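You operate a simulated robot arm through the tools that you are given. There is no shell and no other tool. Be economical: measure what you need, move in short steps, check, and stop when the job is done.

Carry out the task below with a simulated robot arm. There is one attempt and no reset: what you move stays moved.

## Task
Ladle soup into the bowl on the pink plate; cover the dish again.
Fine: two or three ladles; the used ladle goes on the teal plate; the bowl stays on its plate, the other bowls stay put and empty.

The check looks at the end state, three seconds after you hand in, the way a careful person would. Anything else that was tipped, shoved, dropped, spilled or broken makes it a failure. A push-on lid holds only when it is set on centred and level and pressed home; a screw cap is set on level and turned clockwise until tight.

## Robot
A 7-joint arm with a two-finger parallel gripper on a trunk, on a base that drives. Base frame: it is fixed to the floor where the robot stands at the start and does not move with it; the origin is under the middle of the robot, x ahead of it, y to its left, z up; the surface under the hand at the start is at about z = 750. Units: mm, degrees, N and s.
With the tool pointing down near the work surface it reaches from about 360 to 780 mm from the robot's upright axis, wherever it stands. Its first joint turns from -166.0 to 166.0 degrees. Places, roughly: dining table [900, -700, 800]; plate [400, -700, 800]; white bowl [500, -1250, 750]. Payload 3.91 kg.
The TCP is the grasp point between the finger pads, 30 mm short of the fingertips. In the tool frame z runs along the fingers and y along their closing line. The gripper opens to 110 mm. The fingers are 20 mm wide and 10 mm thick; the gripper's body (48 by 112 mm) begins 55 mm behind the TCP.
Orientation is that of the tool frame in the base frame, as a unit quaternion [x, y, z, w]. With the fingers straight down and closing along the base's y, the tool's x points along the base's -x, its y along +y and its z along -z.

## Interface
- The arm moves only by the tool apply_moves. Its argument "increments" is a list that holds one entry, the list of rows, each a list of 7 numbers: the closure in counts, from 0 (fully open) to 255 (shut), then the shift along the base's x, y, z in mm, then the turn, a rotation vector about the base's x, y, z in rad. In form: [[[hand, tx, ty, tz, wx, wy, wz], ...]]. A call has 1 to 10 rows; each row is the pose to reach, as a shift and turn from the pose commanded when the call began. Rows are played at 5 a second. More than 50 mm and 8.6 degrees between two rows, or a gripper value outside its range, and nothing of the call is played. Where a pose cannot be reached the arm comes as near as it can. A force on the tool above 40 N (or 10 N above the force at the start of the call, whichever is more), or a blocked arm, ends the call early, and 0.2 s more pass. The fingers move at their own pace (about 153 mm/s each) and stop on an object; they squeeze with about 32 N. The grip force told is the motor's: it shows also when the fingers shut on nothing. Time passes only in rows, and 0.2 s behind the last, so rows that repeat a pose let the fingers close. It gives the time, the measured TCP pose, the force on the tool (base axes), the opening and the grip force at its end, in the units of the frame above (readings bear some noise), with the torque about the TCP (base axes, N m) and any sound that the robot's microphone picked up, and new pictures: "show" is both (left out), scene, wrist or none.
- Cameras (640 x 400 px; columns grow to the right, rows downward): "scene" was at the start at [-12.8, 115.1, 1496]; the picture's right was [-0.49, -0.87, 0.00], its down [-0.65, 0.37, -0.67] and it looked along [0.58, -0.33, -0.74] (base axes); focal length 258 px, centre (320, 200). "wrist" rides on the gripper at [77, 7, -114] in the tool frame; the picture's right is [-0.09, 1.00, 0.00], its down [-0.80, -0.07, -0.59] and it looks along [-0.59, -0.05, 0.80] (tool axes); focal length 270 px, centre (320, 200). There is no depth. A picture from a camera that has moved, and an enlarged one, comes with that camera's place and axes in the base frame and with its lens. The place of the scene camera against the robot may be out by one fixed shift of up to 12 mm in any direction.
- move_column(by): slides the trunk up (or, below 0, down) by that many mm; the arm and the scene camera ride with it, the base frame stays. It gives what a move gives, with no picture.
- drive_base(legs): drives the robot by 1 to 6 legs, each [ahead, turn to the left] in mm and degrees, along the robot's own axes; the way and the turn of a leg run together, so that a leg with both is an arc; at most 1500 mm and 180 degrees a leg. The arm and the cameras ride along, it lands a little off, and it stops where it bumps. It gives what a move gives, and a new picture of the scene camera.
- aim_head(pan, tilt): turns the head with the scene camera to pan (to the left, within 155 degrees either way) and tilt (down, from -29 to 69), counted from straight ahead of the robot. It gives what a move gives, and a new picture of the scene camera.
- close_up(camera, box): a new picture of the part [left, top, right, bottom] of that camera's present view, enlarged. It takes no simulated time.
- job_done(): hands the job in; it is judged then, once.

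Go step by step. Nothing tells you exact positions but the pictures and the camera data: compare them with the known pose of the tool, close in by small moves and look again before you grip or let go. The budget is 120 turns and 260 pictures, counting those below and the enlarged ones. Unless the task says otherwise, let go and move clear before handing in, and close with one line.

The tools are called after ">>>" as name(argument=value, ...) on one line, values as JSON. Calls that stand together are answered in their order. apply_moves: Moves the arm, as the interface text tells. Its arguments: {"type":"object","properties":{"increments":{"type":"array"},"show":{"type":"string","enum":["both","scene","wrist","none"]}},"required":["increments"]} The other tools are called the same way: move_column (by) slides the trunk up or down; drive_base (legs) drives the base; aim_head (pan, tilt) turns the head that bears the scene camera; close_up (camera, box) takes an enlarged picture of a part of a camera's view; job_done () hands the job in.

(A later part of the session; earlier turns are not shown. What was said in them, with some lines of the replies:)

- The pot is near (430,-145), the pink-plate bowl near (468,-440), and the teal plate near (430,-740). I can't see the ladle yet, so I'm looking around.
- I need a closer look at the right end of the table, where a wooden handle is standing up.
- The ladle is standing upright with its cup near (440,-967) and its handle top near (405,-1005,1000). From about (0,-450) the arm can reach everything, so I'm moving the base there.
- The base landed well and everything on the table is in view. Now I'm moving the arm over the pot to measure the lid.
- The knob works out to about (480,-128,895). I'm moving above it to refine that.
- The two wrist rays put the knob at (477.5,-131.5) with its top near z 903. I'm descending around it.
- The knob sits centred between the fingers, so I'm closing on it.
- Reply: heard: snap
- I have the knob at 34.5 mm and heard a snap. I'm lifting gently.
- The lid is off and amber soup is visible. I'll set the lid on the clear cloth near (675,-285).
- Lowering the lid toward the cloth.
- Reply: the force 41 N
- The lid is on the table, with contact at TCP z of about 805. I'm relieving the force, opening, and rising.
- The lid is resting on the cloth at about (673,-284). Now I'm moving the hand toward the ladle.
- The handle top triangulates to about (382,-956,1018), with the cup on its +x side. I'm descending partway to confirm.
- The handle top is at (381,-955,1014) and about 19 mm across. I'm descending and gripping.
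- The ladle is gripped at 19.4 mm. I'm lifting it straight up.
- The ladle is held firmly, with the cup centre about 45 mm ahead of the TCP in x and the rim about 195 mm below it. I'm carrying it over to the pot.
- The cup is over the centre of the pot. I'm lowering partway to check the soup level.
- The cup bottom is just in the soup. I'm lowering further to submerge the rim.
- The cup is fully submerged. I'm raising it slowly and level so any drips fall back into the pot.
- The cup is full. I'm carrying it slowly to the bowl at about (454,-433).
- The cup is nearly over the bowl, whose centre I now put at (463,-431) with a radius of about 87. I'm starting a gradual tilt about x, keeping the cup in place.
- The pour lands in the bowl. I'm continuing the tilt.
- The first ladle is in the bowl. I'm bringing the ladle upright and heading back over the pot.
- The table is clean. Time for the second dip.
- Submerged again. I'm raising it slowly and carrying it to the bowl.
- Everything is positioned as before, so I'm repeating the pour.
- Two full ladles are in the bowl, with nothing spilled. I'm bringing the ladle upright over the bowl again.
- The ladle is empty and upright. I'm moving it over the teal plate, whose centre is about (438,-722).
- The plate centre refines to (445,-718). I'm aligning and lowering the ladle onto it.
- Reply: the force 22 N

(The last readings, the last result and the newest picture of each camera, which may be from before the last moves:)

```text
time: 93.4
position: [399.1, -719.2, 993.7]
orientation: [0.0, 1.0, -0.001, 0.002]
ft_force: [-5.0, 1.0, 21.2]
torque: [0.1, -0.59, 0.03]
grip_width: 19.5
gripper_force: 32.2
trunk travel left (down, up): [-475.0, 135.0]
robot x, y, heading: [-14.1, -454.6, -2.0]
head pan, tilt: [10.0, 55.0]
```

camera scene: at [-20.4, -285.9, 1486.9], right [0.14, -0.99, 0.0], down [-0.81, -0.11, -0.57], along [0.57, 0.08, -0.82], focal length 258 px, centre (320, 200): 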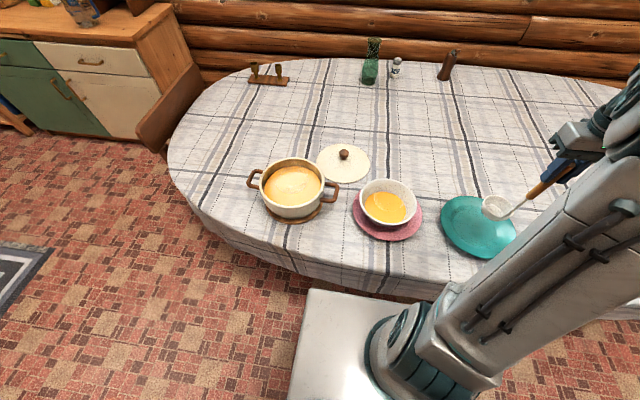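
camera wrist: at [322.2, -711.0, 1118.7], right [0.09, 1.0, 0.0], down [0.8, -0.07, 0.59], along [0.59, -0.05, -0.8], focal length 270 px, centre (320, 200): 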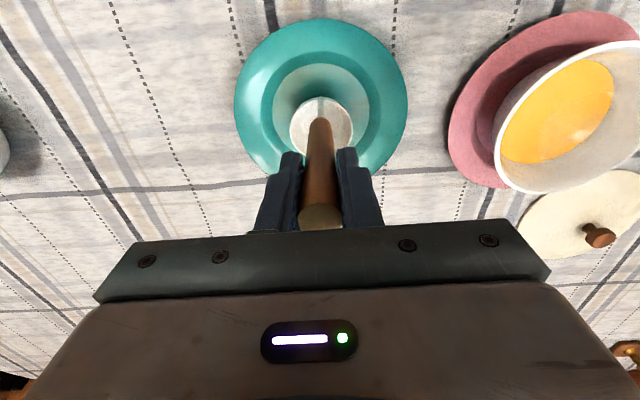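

The ladle touched the plate at TCP z of about 993.5. I'm relieving the press and opening only slightly to see if it stands.

>>> apply_moves(increments=[[[255, 0, 0, 2, 0, 0, 0], [255, 0, 0, 2, 0, 0, 0]]], show="none")

>>> apply_moves(increments=[[[204, 0, 0, 0, 0, 0, 0], [204, 0, 0, 0, 0, 0, 0], [202, 0, 0, 0, 0, 0, 0], [200, 0, 0, 0, 0, 0, 0], [200, 0, 0, 0, 0, 0, 0]]], show="wrist")

>>> close_up(camera="wrist", box=[220, 60, 420, 240])

```text
time: 94.0
position: [400.3, -718.0, 994.5]
orientation: [-0.001, 1.0, 0.0, -0.001]
ft_force: [-0.6, -0.6, 6.7]
torque: [-0.26, -0.54, -0.07]
grip_width: 19.3
gripper_force: 31.9
trunk travel left (down, up): [-475.0, 135.0]
robot x, y, heading: [-16.4, -449.6, -2.1]
head pan, tilt: [10.0, 55.0]
```

```text
time: 95.2
position: [399.6, -717.7, 994.2]
orientation: [0.001, 1.0, 0.001, 0.0]
ft_force: [0.5, 0.9, -0.3]
torque: [0.02, -0.03, 0.01]
grip_width: 23.7
gripper_force: 0.1
trunk travel left (down, up): [-475.0, 135.0]
robot x, y, heading: [-15.6, -453.6, -1.9]
head pan, tilt: [10.0, 55.0]
camera wrist: at [322.9, -711.1, 1108.9], right [0.09, 1.0, 0.0], down [0.8, -0.07, 0.59], along [0.59, -0.05, -0.8], focal length 270 px, centre (320, 200)
```

wrist: 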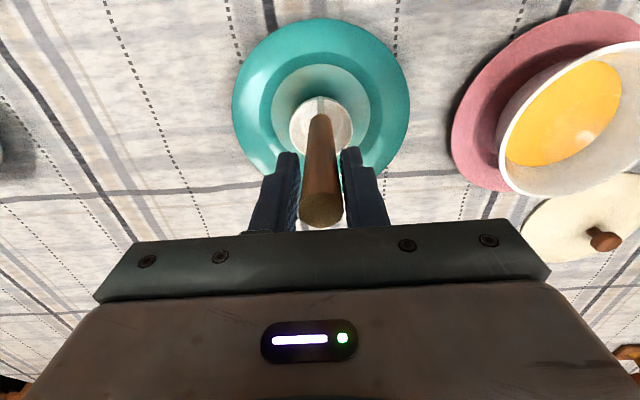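

```text
2.22 times, centred on (320, 150) of wrist
camera zoom: at [322.9, -711.1, 1108.9], right [0.09, 1.0, 0.0], down [0.8, -0.07, 0.59], along [0.59, -0.05, -0.8], focal length 601 px, centre (320, 311)
```

zoom: 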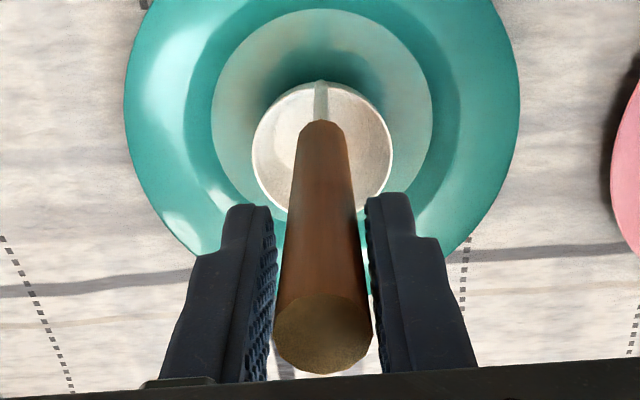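

The handle shifted slightly. I'm waiting to see if it holds still.

>>> apply_moves(increments=[[[200, 0, 0, 0, 0, 0, 0], [200, 0, 0, 0, 0, 0, 0], [200, 0, 0, 0, 0, 0, 0], [200, 0, 0, 0, 0, 0, 0], [200, 0, 0, 0, 0, 0, 0]]], show="none")

>>> close_up(camera="wrist", box=[220, 60, 420, 240])

```text
time: 96.4
position: [399.4, -718.1, 992.8]
orientation: [0.0, 1.0, 0.0, 0.0]
ft_force: [0.5, 0.5, 0.4]
torque: [0.0, 0.02, 0.02]
grip_width: 23.9
gripper_force: 0.1
trunk travel left (down, up): [-475.0, 135.0]
robot x, y, heading: [-16.2, -448.0, -1.7]
head pan, tilt: [10.0, 55.0]
```

```text
2.22 times, centred on (320, 150) of wrist
camera zoom: at [322.9, -711.2, 1108.9], right [0.09, 1.0, 0.0], down [0.8, -0.07, 0.59], along [0.59, -0.05, -0.8], focal length 601 px, centre (320, 311)
```

zoom: 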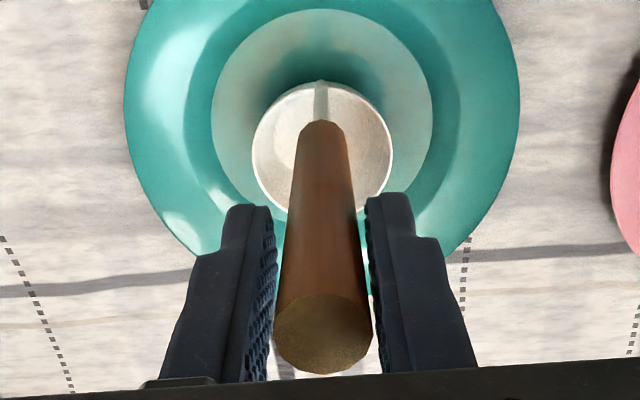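

It's steady. I'm opening more, slowly.

>>> apply_moves(increments=[[[194, 0, 0, 0, 0, 0, 0], [186, 0, 0, 0, 0, 0, 0], [176, 0, 0, 0, 0, 0, 0], [160, 0, 0, 0, 0, 0, 0], [140, 0, 0, 0, 0, 0, 0], [120, 0, 0, 0, 0, 0, 0], [120, 0, 0, 0, 0, 0, 0]]], show="none")

>>> close_up(camera="wrist", box=[220, 60, 420, 240])

```text
time: 98.0
position: [400.8, -718.1, 994.2]
orientation: [-0.001, 1.0, -0.001, 0.0]
ft_force: [-0.1, -0.6, -1.6]
torque: [0.0, 0.02, 0.0]
grip_width: 58.0
gripper_force: 0.0
trunk travel left (down, up): [-475.0, 135.0]
robot x, y, heading: [-18.4, -454.0, -1.8]
head pan, tilt: [10.0, 55.0]
```

```text
2.22 times, centred on (320, 150) of wrist
camera zoom: at [322.9, -711.2, 1108.9], right [0.09, 1.0, 0.0], down [0.8, -0.07, 0.59], along [0.59, -0.05, -0.8], focal length 601 px, centre (320, 311)
```

zoom: 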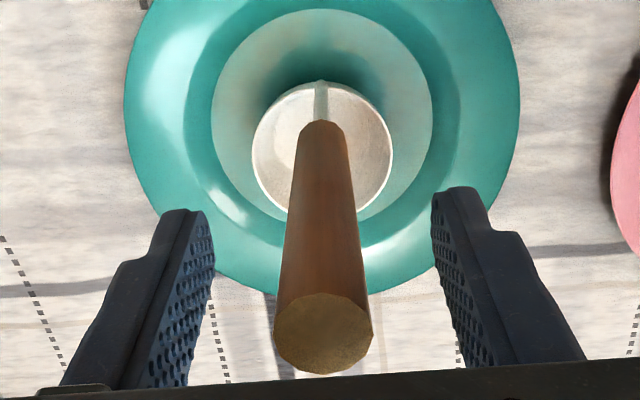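

The ladle stands on its own on the teal plate. I'm withdrawing straight up and then going to the lid.

>>> apply_moves(increments=[[[120, 0, 0, 25, 0, 0, 0], [110, 0, 0, 65, 0, 0, 0], [100, 0, 0, 110, 0, 0, 0], [100, 0, 0, 140, 0, 0, 0], [100, 20, 40, 140, 0, 0, 0], [100, 42, 82, 140, 0, 0, 0], [100, 64, 124, 140, 0, 0, 0], [100, 86, 166, 140, 0, 0, 0], [100, 110, 208, 130, 0, 0, 0], [100, 134, 250, 120, 0, 0, 0]]], show="scene")

>>> apply_moves(increments=[[[100, 30, 35, -10, 0, 0, 0], [100, 60, 70, -30, 0, 0, 0], [100, 90, 105, -50, 0, 0, 0], [100, 120, 140, -70, 0, 0, 0], [100, 139, 170, -100, 0, 0, 0], [100, 139, 184, -140, 0, 0, 0], [100, 139, 184, -180, 0, 0, 0]]], show="wrist")

>>> aim_head(pan=25, tilt=50)

```text
time: 100.2
position: [531.6, -466.2, 1113.0]
orientation: [0.0, 1.0, 0.0, 0.0]
ft_force: [-0.5, 0.2, 0.2]
torque: [-0.01, 0.01, 0.01]
grip_width: 67.1
gripper_force: 0.0
trunk travel left (down, up): [-475.0, 135.0]
robot x, y, heading: [-15.4, -454.5, -1.9]
head pan, tilt: [10.0, 55.0]
camera scene: at [-20.1, -285.1, 1486.8], right [0.14, -0.99, 0.0], down [-0.81, -0.12, -0.57], along [0.57, 0.08, -0.82], focal length 258 px, centre (320, 200)
```

scene: 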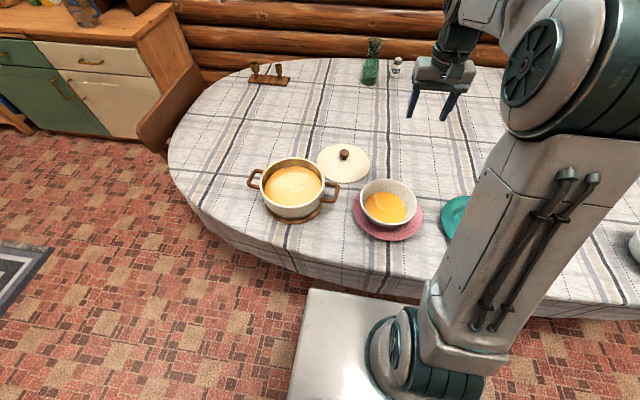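

```text
refused: row 2 steps farther than a row can; nothing moved
```

```text
time: 101.0
position: [531.4, -468.7, 1113.5]
orientation: [0.0, 1.0, 0.0, 0.0]
ft_force: [0.4, 0.4, 0.0]
torque: [-0.03, -0.02, -0.02]
grip_width: 66.9
gripper_force: 0.0
trunk travel left (down, up): [-475.0, 135.0]
robot x, y, heading: [-15.1, -450.8, -2.1]
head pan, tilt: [25.0, 50.0]
camera scene: at [-21.1, -265.7, 1493.3], right [0.39, -0.92, 0.0], down [-0.71, -0.3, -0.64], along [0.59, 0.25, -0.77], focal length 258 px, centre (320, 200)
```

scene: 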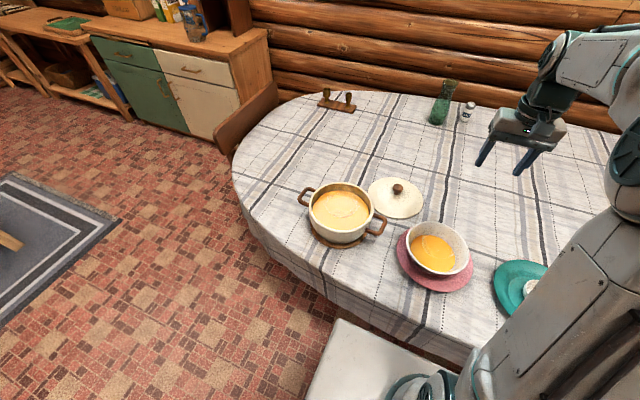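

One row was too long a step, so I'm redoing that move in shorter ones.

>>> apply_moves(increments=[[[100, 28, 33, -10, 0, 0, 0], [100, 56, 66, -25, 0, 0, 0], [100, 84, 99, -40, 0, 0, 0], [100, 112, 132, -55, 0, 0, 0], [100, 135, 160, -75, 0, 0, 0], [100, 141, 183, -110, 0, 0, 0], [100, 141, 183, -150, 0, 0, 0], [100, 141, 183, -186, 0, 0, 0]]], show="wrist")

```text
time: 102.8
position: [676.1, -287.8, 926.5]
orientation: [0.0, 1.0, 0.0, 0.0]
ft_force: [-0.2, 0.3, -0.6]
torque: [0.01, 0.03, 0.01]
grip_width: 67.0
gripper_force: 0.0
trunk travel left (down, up): [-475.0, 135.0]
robot x, y, heading: [-15.9, -452.8, -1.8]
head pan, tilt: [25.0, 50.0]
camera wrist: at [598.1, -280.8, 1042.1], right [0.09, 1.0, 0.0], down [0.8, -0.07, 0.59], along [0.59, -0.05, -0.8], focal length 270 px, centre (320, 200)
```

wrist: 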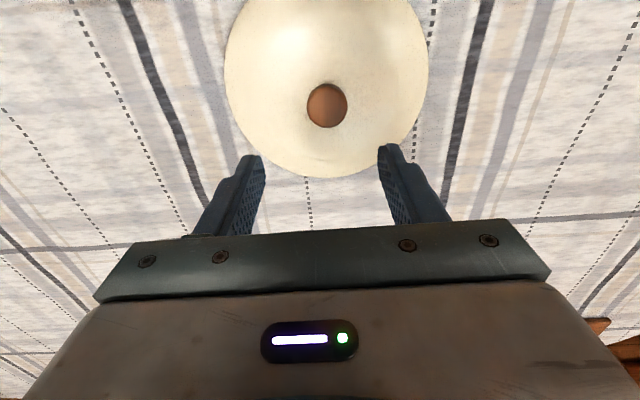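

>>> apply_moves(increments=[[[100, -3, 4, -40, 0, 0, 0], [100, -3, 4, -80, 0, 0, 0], [100, -3, 4, -105, 0, 0, 0], [100, -3, 4, -118, 0, 0, 0], [100, -3, 4, -118, 0, 0, 0]]], show="wrist")

>>> apply_moves(increments=[[[150, 0, 0, 0, 0, 0, 0], [255, 0, 0, 0, 0, 0, 0], [255, 0, 0, 0, 0, 0, 0], [255, 0, 0, 0, 0, 0, 0], [255, 0, 0, 0, 0, 0, 0]]], show="wrist")

```text
time: 104.0
position: [671.8, -281.1, 809.7]
orientation: [0.001, 1.0, 0.001, 0.0]
ft_force: [-0.5, -0.2, -0.6]
torque: [-0.01, -0.01, 0.01]
grip_width: 67.0
gripper_force: 0.0
trunk travel left (down, up): [-475.0, 135.0]
robot x, y, heading: [-16.4, -454.1, -2.2]
head pan, tilt: [25.0, 50.0]
camera wrist: at [594.6, -274.8, 925.2], right [0.09, 1.0, 0.0], down [0.8, -0.07, 0.59], along [0.59, -0.05, -0.8], focal length 270 px, centre (320, 200)
```

wrist: 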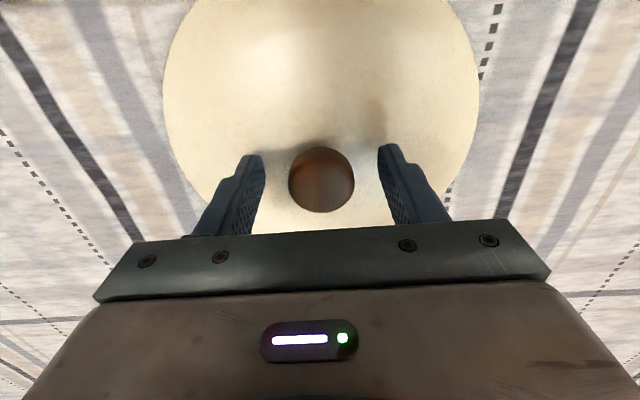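

```text
time: 105.2
position: [671.7, -282.2, 809.7]
orientation: [0.0, 1.0, 0.0, 0.0]
ft_force: [0.0, 1.7, 1.2]
torque: [0.03, -0.01, 0.01]
grip_width: 34.7
gripper_force: 31.8
trunk travel left (down, up): [-475.0, 135.0]
robot x, y, heading: [-14.8, -452.5, -1.9]
head pan, tilt: [25.0, 50.0]
camera wrist: at [594.6, -274.7, 925.4], right [0.09, 1.0, 0.0], down [0.8, -0.07, 0.59], along [0.59, -0.05, -0.8], focal length 270 px, centre (320, 200)
```

wrist: 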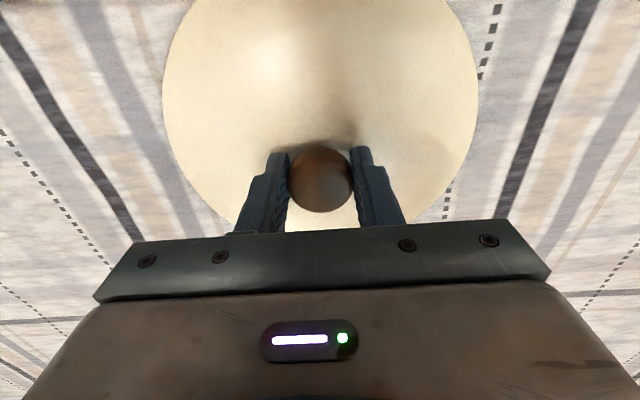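

The knob is held the same way as before. I'm carrying the lid back over the pot.

>>> apply_moves(increments=[[[255, 0, 0, 20, 0, 0, 0], [255, 0, 0, 60, 0, 0, 0], [255, 0, 0, 105, 0, 0, 0], [255, 0, 0, 150, 0, 0, 0], [255, -30, 24, 180, 0, 0, 0], [255, -65, 51, 190, 0, 0, 0], [255, -102, 80, 190, 0, 0, 0], [255, -140, 109, 190, 0, 0, 0], [255, -175, 136, 190, 0, 0, 0], [255, -192, 150, 180, 0, 0, 0]]], show="none")

>>> apply_moves(increments=[[[255, 0, 0, -25, 0, 0, 0], [255, 0, 0, -40, 0, 0, 0], [255, 0, 0, -40, 0, 0, 0]]])

>>> close_up(camera="scene", box=[280, 110, 420, 260])

```text
time: 107.4
position: [479.0, -131.1, 990.0]
orientation: [-0.001, 1.0, 0.0, 0.0]
ft_force: [0.0, 0.0, -1.8]
torque: [-0.02, 0.02, 0.01]
grip_width: 35.0
gripper_force: 31.8
trunk travel left (down, up): [-475.0, 135.0]
robot x, y, heading: [-15.8, -451.4, -1.9]
head pan, tilt: [25.0, 50.0]
```

```text
time: 108.2
position: [478.8, -131.7, 949.3]
orientation: [0.001, 1.0, -0.001, 0.001]
ft_force: [-0.5, 0.7, -1.5]
torque: [-0.01, -0.04, 0.01]
grip_width: 34.8
gripper_force: 32.1
trunk travel left (down, up): [-475.0, 135.0]
robot x, y, heading: [-17.2, -450.6, -1.8]
head pan, tilt: [25.0, 50.0]
camera scene: at [-21.0, -265.4, 1493.3], right [0.39, -0.92, 0.0], down [-0.7, -0.3, -0.64], along [0.59, 0.25, -0.77], focal length 258 px, centre (320, 200)
camera wrist: at [402.8, -124.8, 1063.8], right [0.09, 1.0, 0.0], down [0.8, -0.07, 0.59], along [0.59, -0.05, -0.8], focal length 270 px, centre (320, 200)
```

scene: 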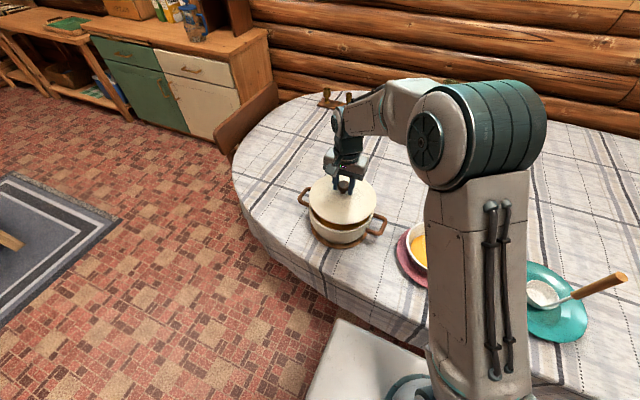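
wrist: 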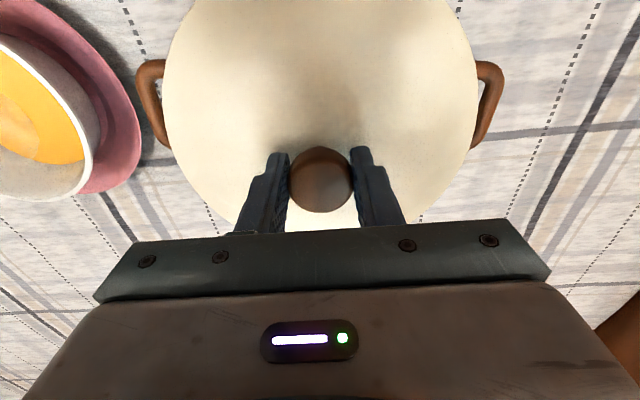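

```text
2.67 times, centred on (350, 185) of scene
camera zoom: at [-21.0, -265.4, 1493.3], right [0.39, -0.92, 0.0], down [-0.7, -0.3, -0.64], along [0.59, 0.25, -0.77], focal length 689 px, centre (240, 240)
```

zoom: 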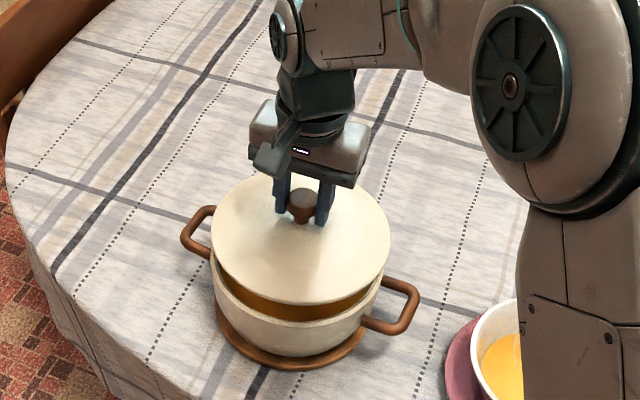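

The lid lines up with the pot. I'm lowering to just above the seat, then pressing gently.

>>> apply_moves(increments=[[[255, 0.5, 0, -12, 0, 0, 0], [255, 0.5, 0, -22, 0, 0, 0], [255, 0.5, 0, -28, 0, 0, 0]]], show="none")

>>> apply_moves(increments=[[[255, 0, 0, -2, 0, 0, 0], [255, 0, 0, -4, 0, 0, 0], [255, 0, 0, -6, 0, 0, 0], [255, 0, 0, -8, 0, 0, 0]]], show="wrist")

>>> close_up(camera="scene", box=[280, 110, 420, 260])

```text
time: 109.0
position: [479.7, -131.5, 921.8]
orientation: [-0.001, 1.0, 0.0, 0.0]
ft_force: [0.3, 0.1, -2.1]
torque: [0.0, 0.04, -0.01]
grip_width: 34.8
gripper_force: 32.2
trunk travel left (down, up): [-475.0, 135.0]
robot x, y, heading: [-19.4, -454.6, -1.9]
head pan, tilt: [25.0, 50.0]
```

```text
time: 110.0
position: [479.8, -131.6, 916.0]
orientation: [0.0, 1.0, 0.001, 0.0]
ft_force: [-0.5, -0.7, 8.2]
torque: [-0.17, 0.4, 0.04]
grip_width: 34.6
gripper_force: 31.6
trunk travel left (down, up): [-475.0, 135.0]
robot x, y, heading: [-17.1, -454.2, -1.7]
head pan, tilt: [25.0, 50.0]
camera wrist: at [402.8, -124.7, 1030.0], right [0.09, 1.0, 0.0], down [0.8, -0.07, 0.6], along [0.59, -0.05, -0.8], focal length 270 px, centre (320, 200)
```

wrist: 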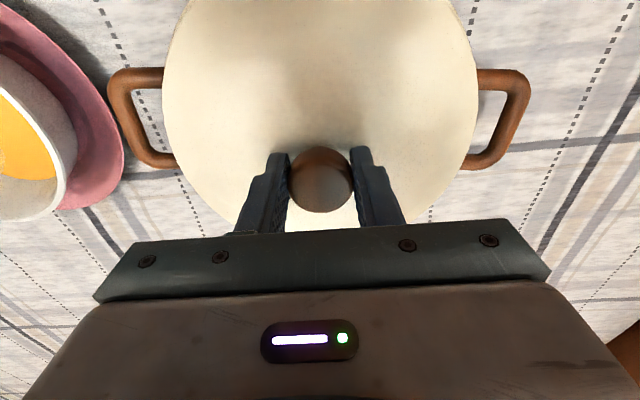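

```text
2.67 times, centred on (350, 185) of scene
camera zoom: at [-21.6, -265.9, 1493.6], right [0.39, -0.92, 0.0], down [-0.7, -0.3, -0.64], along [0.59, 0.25, -0.77], focal length 689 px, centre (240, 240)
```

zoom: 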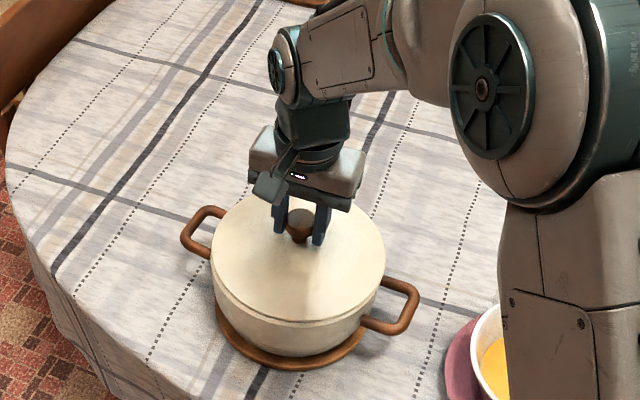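

The lid is in contact. I'm pressing a little harder to seat it.

>>> apply_moves(increments=[[[255, 0, 0, -1, 0, 0, 0], [255, 0, 0, -2, 0, 0, 0], [255, 0, 0, -3, 0, 0, 0], [255, 0, 0, -3, 0, 0, 0]]], show="none")

```text
time: 111.2
position: [481.4, -130.4, 914.3]
orientation: [0.0, 1.0, 0.002, 0.003]
ft_force: [-2.7, -2.0, 16.5]
torque: [-0.27, 0.46, 0.01]
grip_width: 34.7
gripper_force: 31.8
trunk travel left (down, up): [-475.0, 135.0]
robot x, y, heading: [-11.6, -452.1, -2.1]
head pan, tilt: [25.0, 50.0]
stopped in row 4: the force on the tool passed its limit at 40 N (the readings are from after the stop); the commanded pose is now the measured one
```

>>> apply_moves(increments=[[[255, 0, 0, 1, 0, 0, 0], [255, -1, -1, 1.5, 0, 0, 0], [100, -1, -1, 1.5, 0, 0, 0], [100, -1, -1, 1.5, 0, 0, 0], [100, -1, -1, 40, 0, 0, 0], [100, -1, -1, 80, 0, 0, 0]]], show="wrist")

>>> close_up(camera="scene", box=[280, 150, 400, 260])

```text
time: 112.6
position: [480.5, -130.8, 993.8]
orientation: [0.0, 1.0, 0.002, 0.002]
ft_force: [0.7, 0.0, 0.3]
torque: [0.01, -0.01, 0.04]
grip_width: 66.9
gripper_force: 0.0
trunk travel left (down, up): [-475.0, 135.0]
robot x, y, heading: [-16.6, -454.0, -2.1]
head pan, tilt: [25.0, 50.0]
heard: snap
camera wrist: at [403.4, -125.2, 1109.2], right [0.09, 1.0, 0.0], down [0.8, -0.07, 0.6], along [0.6, -0.05, -0.8], focal length 270 px, centre (320, 200)
```

wrist: 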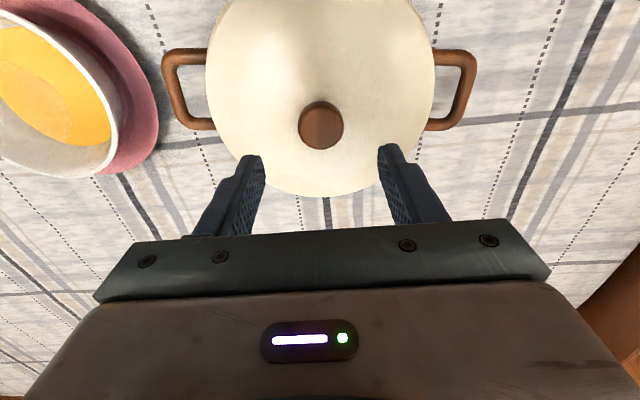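

```text
3.64 times, centred on (340, 205) of scene
camera zoom: at [-21.4, -265.8, 1493.3], right [0.39, -0.92, 0.0], down [-0.7, -0.3, -0.64], along [0.59, 0.25, -0.77], focal length 940 px, centre (247, 182)
```

zoom: 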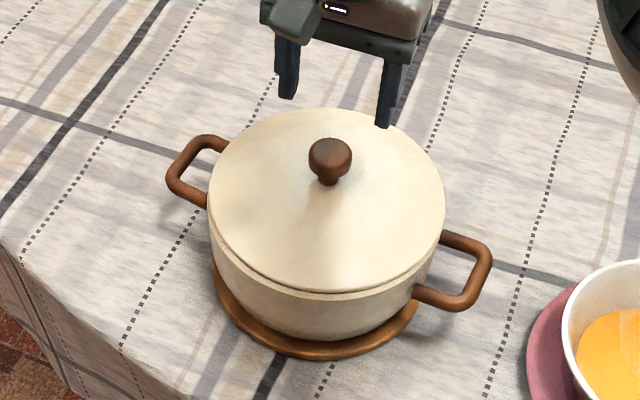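

I heard a snap as I let go, and the lid looks seated. I'm zooming in to compare it with the start.

>>> close_up(camera="scene", box=[305, 175, 375, 245])

>>> aim_head(pan=25, tilt=50)

```text
5.71 times, centred on (340, 210) of scene
camera zoom: at [-21.4, -265.8, 1493.3], right [0.39, -0.92, 0.0], down [-0.7, -0.3, -0.64], along [0.59, 0.25, -0.77], focal length 1477 px, centre (206, 143)
```

zoom: 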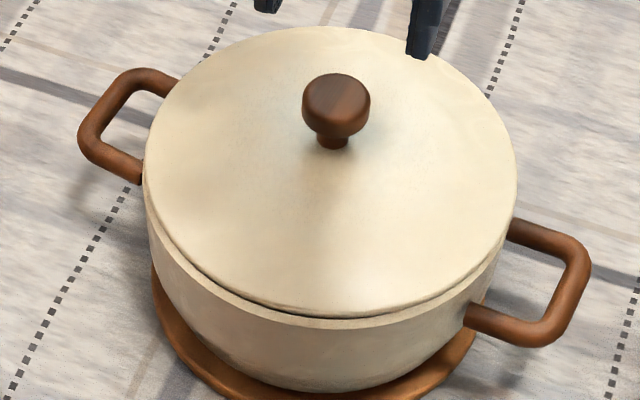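

```text
time: 113.2
position: [481.8, -131.7, 994.1]
orientation: [0.0, 1.0, 0.002, 0.003]
ft_force: [0.4, 0.6, 0.8]
torque: [-0.01, 0.04, -0.01]
grip_width: 66.7
gripper_force: 0.0
trunk travel left (down, up): [-475.0, 135.0]
robot x, y, heading: [-17.1, -452.6, -1.9]
head pan, tilt: [25.0, 50.0]
camera scene: at [-21.1, -265.5, 1493.3], right [0.39, -0.92, 0.0], down [-0.7, -0.3, -0.64], along [0.59, 0.25, -0.77], focal length 258 px, centre (320, 200)
```

scene: 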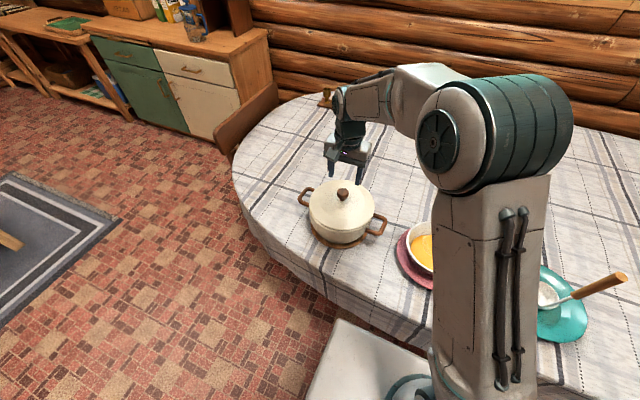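

The lid may be a few mm off centre. I'm returning to the exact viewpoint of an earlier picture for a direct comparison.

>>> apply_moves(increments=[[[100, -3.4, 2.7, -40, -0.004, 0.006, 0], [100, -3.4, 2.7, -70, -0.004, 0.006, 0], [100, -3.4, 2.7, -83.5, -0.004, 0.006, 0]]], show="wrist")

>>> close_up(camera="scene", box=[300, 130, 400, 230])

```text
time: 114.0
position: [477.3, -129.2, 907.8]
orientation: [-0.001, 1.0, -0.001, -0.001]
ft_force: [-0.1, 0.0, -0.8]
torque: [-0.01, 0.01, 0.0]
grip_width: 67.0
gripper_force: 0.0
trunk travel left (down, up): [-475.0, 135.0]
robot x, y, heading: [-17.0, -453.8, -1.7]
head pan, tilt: [25.0, 50.0]
camera wrist: at [399.7, -122.0, 1023.2], right [0.09, 1.0, 0.0], down [0.8, -0.07, 0.59], along [0.59, -0.05, -0.8], focal length 270 px, centre (320, 200)
```

wrist: 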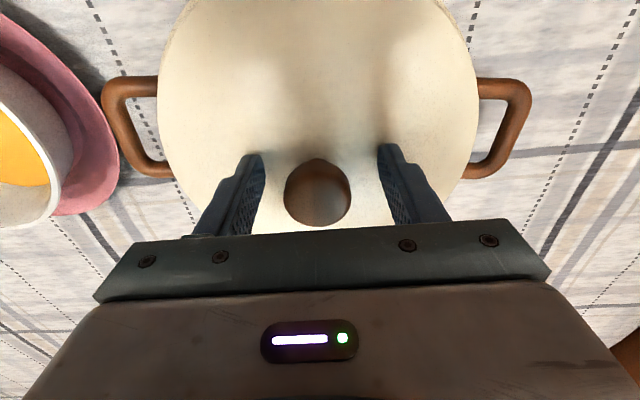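

```text
4.00 times, centred on (350, 180) of scene
camera zoom: at [-21.0, -265.4, 1493.3], right [0.39, -0.92, 0.0], down [-0.7, -0.3, -0.64], along [0.59, 0.25, -0.77], focal length 1034 px, centre (200, 280)
```

zoom: 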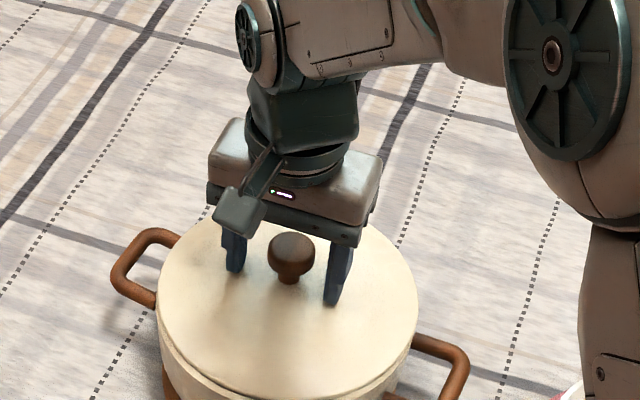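

The comparison shows the lid sitting about 4 mm too far in +x. I'm regripping the knob, lifting slightly, and re-seating it.

>>> apply_moves(increments=[[[100, 2, -2, 3, 0, 0, 0], [200, 2, -2, 3, 0, 0, 0], [255, 2, -2, 3, 0, 0, 0], [255, 2, -2, 3, 0, 0, 0], [255, 2, -2, 3, 0, 0, 0]]], show="none")

>>> apply_moves(increments=[[[255, 0, 0, 4, 0, 0, 0], [255, 0, 0, 9, 0, 0, 0], [255, 0, 0, 15, 0, 0, 0], [255, -4, -0.5, 15, 0, 0, 0], [255, -4, -0.5, 15, 0, 0, 0]]], show="wrist")

>>> close_up(camera="scene", box=[300, 130, 400, 230])

```text
time: 115.2
position: [479.3, -131.4, 911.2]
orientation: [0.0, 1.0, 0.0, 0.0]
ft_force: [-0.7, -0.1, -0.7]
torque: [0.02, -0.04, -0.01]
grip_width: 34.8
gripper_force: 31.4
trunk travel left (down, up): [-475.0, 135.0]
robot x, y, heading: [-15.8, -452.4, -1.6]
head pan, tilt: [25.0, 50.0]
heard: snap
```

```text
time: 116.4
position: [475.8, -133.1, 927.0]
orientation: [0.0, 1.0, -0.001, -0.001]
ft_force: [-0.1, -0.3, -2.0]
torque: [0.04, 0.0, 0.02]
grip_width: 34.7
gripper_force: 32.4
trunk travel left (down, up): [-475.0, 135.0]
robot x, y, heading: [-11.5, -454.1, -2.0]
head pan, tilt: [25.0, 50.0]
camera wrist: at [398.0, -124.5, 1041.9], right [0.09, 1.0, 0.0], down [0.8, -0.07, 0.59], along [0.59, -0.05, -0.8], focal length 270 px, centre (320, 200)
```

wrist: 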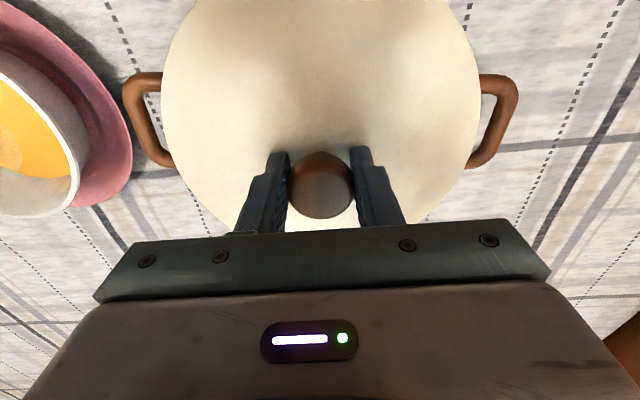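

```text
4.00 times, centred on (350, 180) of scene
camera zoom: at [-21.0, -265.3, 1493.3], right [0.39, -0.92, 0.0], down [-0.7, -0.3, -0.64], along [0.59, 0.25, -0.77], focal length 1034 px, centre (200, 280)
```

zoom: 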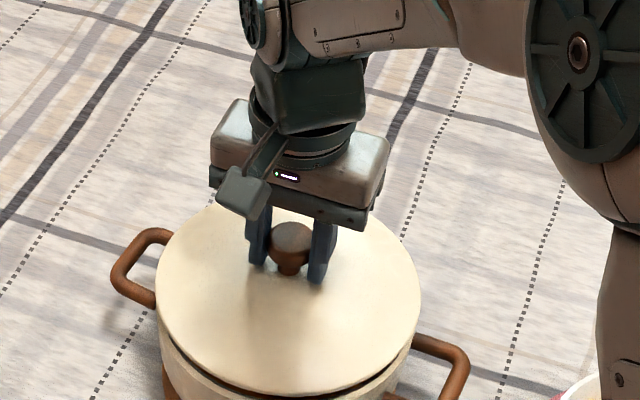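

The knob offset in the hand now matches the original seating. I'm lowering again and pressing.

>>> apply_moves(increments=[[[255, 0, -0.5, -5, 0, 0, 0], [255, 0, -0.5, -9, 0, 0, 0], [255, 0, -0.5, -12, 0, 0, 0], [255, 0, -0.5, -14, 0, 0, 0], [255, 0, -0.5, -15.5, 0, 0, 0]]], show="none")

>>> close_up(camera="scene", box=[300, 130, 400, 230])

>>> close_up(camera="scene", box=[305, 175, 375, 245])

```text
time: 117.6
position: [475.2, -130.8, 912.9]
orientation: [0.0, 1.0, 0.0, -0.001]
ft_force: [-0.6, -0.1, -0.4]
torque: [-0.04, 0.06, -0.01]
grip_width: 34.6
gripper_force: 31.4
trunk travel left (down, up): [-475.0, 135.0]
robot x, y, heading: [-17.0, -451.9, -1.8]
head pan, tilt: [25.0, 50.0]
```

```text
4.00 times, centred on (350, 180) of scene
camera zoom: at [-21.1, -265.3, 1493.3], right [0.39, -0.92, 0.0], down [-0.7, -0.3, -0.64], along [0.59, 0.25, -0.77], focal length 1034 px, centre (200, 280)
```

zoom: 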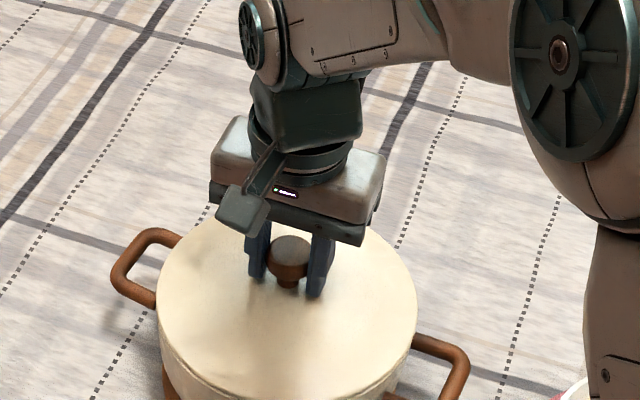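

```text
5.71 times, centred on (340, 210) of scene
camera zoom: at [-21.1, -265.3, 1493.3], right [0.39, -0.92, 0.0], down [-0.7, -0.3, -0.64], along [0.59, 0.25, -0.77], focal length 1477 px, centre (206, 143)
```

zoom: 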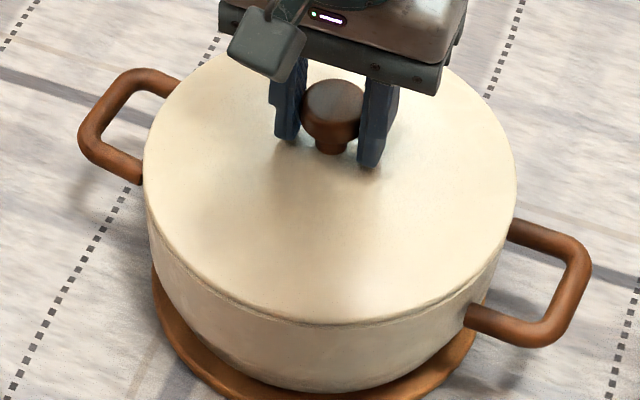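

The lid now meets the rim flush. I'm pressing it home and then releasing.

>>> apply_moves(increments=[[[255, 0, 0, -1, 0, 0, 0], [255, 0, 0, -2, 0, 0, 0], [255, 0, 0, -3, 0, 0, 0], [255, 0, 0, -4, 0, 0, 0]]], show="none")

>>> apply_moves(increments=[[[255, 0, 0, 0, 0, 0, 0], [255, 0, 0, -1, 0, 0, 0], [255, 0, 0, -2, 0, 0, 0]]], show="none")

```text
time: 118.6
position: [475.2, -131.5, 912.0]
orientation: [0.0, 1.0, 0.001, 0.002]
ft_force: [-2.2, 0.1, 30.7]
torque: [-0.06, 0.2, 0.05]
grip_width: 34.7
gripper_force: 31.8
trunk travel left (down, up): [-475.0, 135.0]
robot x, y, heading: [-16.4, -453.2, -1.9]
head pan, tilt: [25.0, 50.0]
heard: snap
```

```text
time: 119.4
position: [475.0, -132.4, 910.8]
orientation: [-0.001, 1.0, 0.002, 0.003]
ft_force: [1.7, 3.9, 40.9]
torque: [0.11, -0.17, 0.07]
grip_width: 35.0
gripper_force: 31.9
trunk travel left (down, up): [-475.0, 135.0]
robot x, y, heading: [-17.4, -454.0, -1.9]
head pan, tilt: [25.0, 50.0]
```

It snapped home under the press, and the torque is low. I'm relieving the force, opening, and rising clear.

>>> apply_moves(increments=[[[255, 0, 0, 3, 0, 0, 0], [255, 0, 0, 4, 0, 0, 0], [200, 0, 0, 4, 0, 0, 0], [130, 0, 0, 4, 0, 0, 0], [100, 0, 0, 4, 0, 0, 0], [100, 0, 0, 4, 0, 0, 0], [100, 0, 0, 45, 0, 0, 0], [100, 0, 0, 90, 0, 0, 0], [100, -40, -20, 125, 0, 0, 0], [100, -80, -40, 160, 0, 0, 0]]], show="wrist")

>>> close_up(camera="scene", box=[305, 175, 375, 245])

>>> aim_head(pan=-10, tilt=50)

```text
refused: row 9 steps farther than a row can; nothing moved
```

```text
5.71 times, centred on (340, 210) of scene
camera zoom: at [-24.0, -267.0, 1493.7], right [0.39, -0.92, 0.0], down [-0.7, -0.3, -0.64], along [0.59, 0.25, -0.76], focal length 1477 px, centre (206, 143)
```

zoom: 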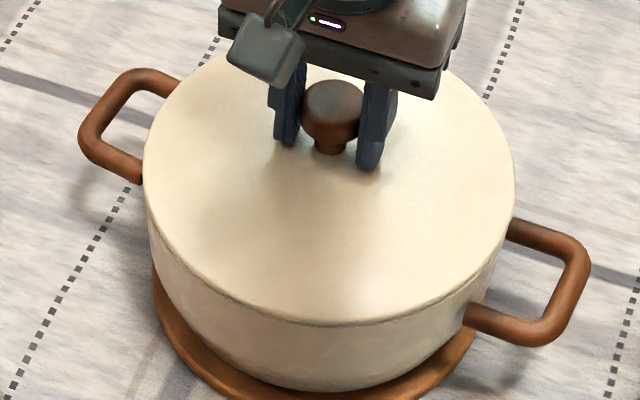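

```text
time: 120.4
position: [475.2, -131.5, 908.6]
orientation: [0.001, 1.0, 0.002, 0.002]
ft_force: [2.2, 4.7, 39.2]
torque: [0.1, -0.28, 0.06]
grip_width: 34.5
gripper_force: 31.5
trunk travel left (down, up): [-475.0, 135.0]
robot x, y, heading: [-14.9, -455.3, -2.2]
head pan, tilt: [-10.0, 50.0]
camera scene: at [-19.4, -312.9, 1493.6], right [-0.21, -0.98, 0.0], down [-0.75, 0.16, -0.64], along [0.63, -0.13, -0.76], focal length 258 px, centre (320, 200)
```

scene: 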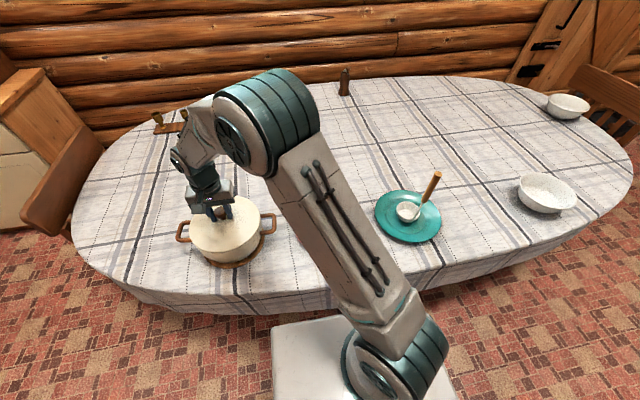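

>>> apply_moves(increments=[[[255, 0, 0, 3, 0, 0, 0], [255, 0, 0, 4, 0, 0, 0], [200, 0, 0, 4, 0, 0, 0], [130, 0, 0, 4, 0, 0, 0], [100, 0, 0, 4, 0, 0, 0], [100, 0, 0, 4, 0, 0, 0], [100, 0, 0, 45, 0, 0, 0], [100, 0, 0, 90, 0, 0, 0], [100, -20, 10, 125, 0, 0, 0], [100, -40, 20, 160, 0, 0, 0]]], show="both")

>>> aim_head(pan=25, tilt=50)

>>> close_up(camera="scene", box=[305, 175, 375, 245])

```text
time: 122.6
position: [435.0, -112.5, 1068.5]
orientation: [-0.001, 1.0, 0.0, -0.001]
ft_force: [-0.6, 0.5, 0.2]
torque: [0.03, 0.02, -0.01]
grip_width: 66.9
gripper_force: 0.1
trunk travel left (down, up): [-475.0, 135.0]
robot x, y, heading: [-17.1, -455.4, -1.8]
head pan, tilt: [-10.0, 50.0]
camera scene: at [-17.1, -311.6, 1493.3], right [-0.21, -0.98, 0.0], down [-0.75, 0.16, -0.64], along [0.63, -0.13, -0.77], focal length 258 px, centre (320, 200)
camera wrist: at [358.0, -104.1, 1183.5], right [0.09, 1.0, 0.0], down [0.8, -0.07, 0.59], along [0.59, -0.05, -0.8], focal length 270 px, centre (320, 200)
```

scene: 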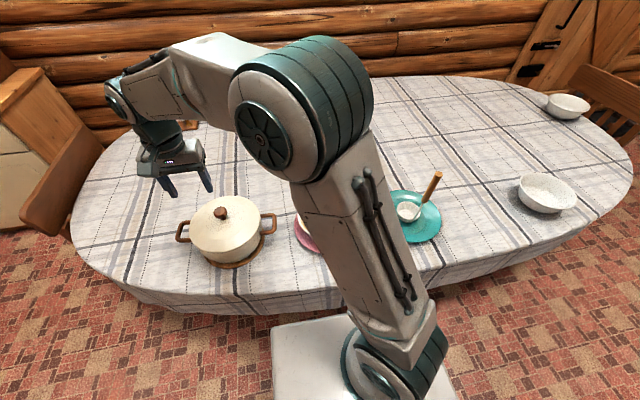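
wrist: 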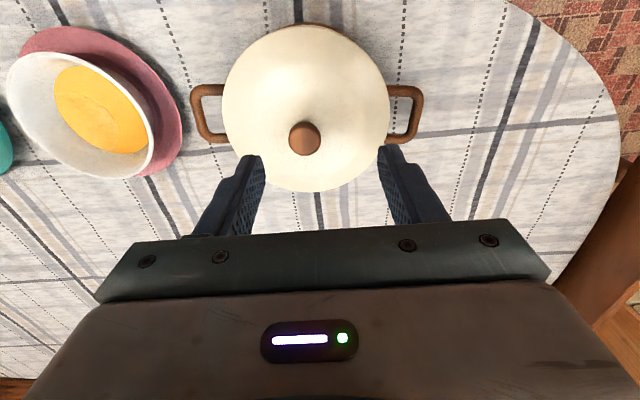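

```text
time: 123.6
position: [434.8, -111.7, 1067.5]
orientation: [-0.001, 1.0, 0.0, -0.001]
ft_force: [-0.4, 0.5, 0.4]
torque: [0.01, -0.01, 0.0]
grip_width: 66.8
gripper_force: 0.0
trunk travel left (down, up): [-475.0, 135.0]
robot x, y, heading: [-14.8, -453.5, -1.9]
head pan, tilt: [25.0, 50.0]
camera scene: at [-21.1, -265.4, 1493.3], right [0.39, -0.92, 0.0], down [-0.7, -0.3, -0.64], along [0.59, 0.25, -0.77], focal length 258 px, centre (320, 200)
```

scene: 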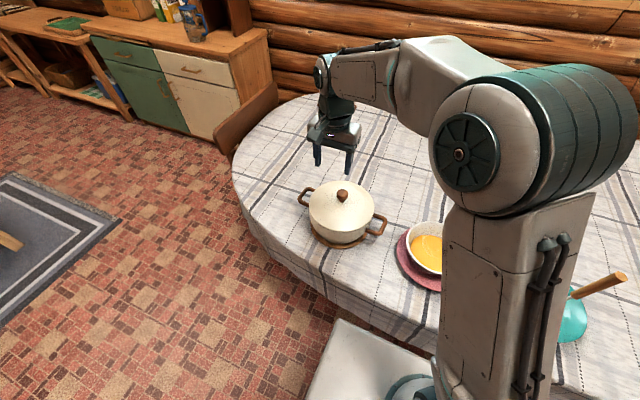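

```text
5.71 times, centred on (340, 210) of scene
camera zoom: at [-21.1, -265.4, 1493.3], right [0.39, -0.92, 0.0], down [-0.7, -0.3, -0.64], along [0.59, 0.25, -0.77], focal length 1477 px, centre (206, 143)
```

zoom: 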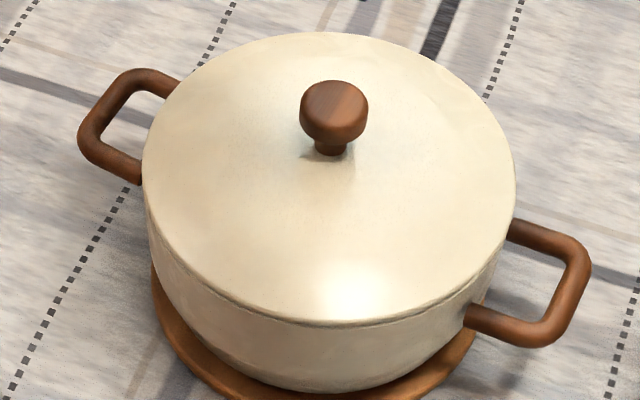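

The lid is flush and seated, the bowl on the pink plate holds two ladles of soup, and the ladle stands on the teal plate. The other bowls are untouched and empty, so I'm handing in.

>>> job_done()

```text
The job is handed in.
```

I put two ladles of soup in the bowl on the pink plate, pressed the lid back on the pot, and left the used ladle standing on the teal plate; I saw nothing spilled, and the other bowls stayed empty and in place.
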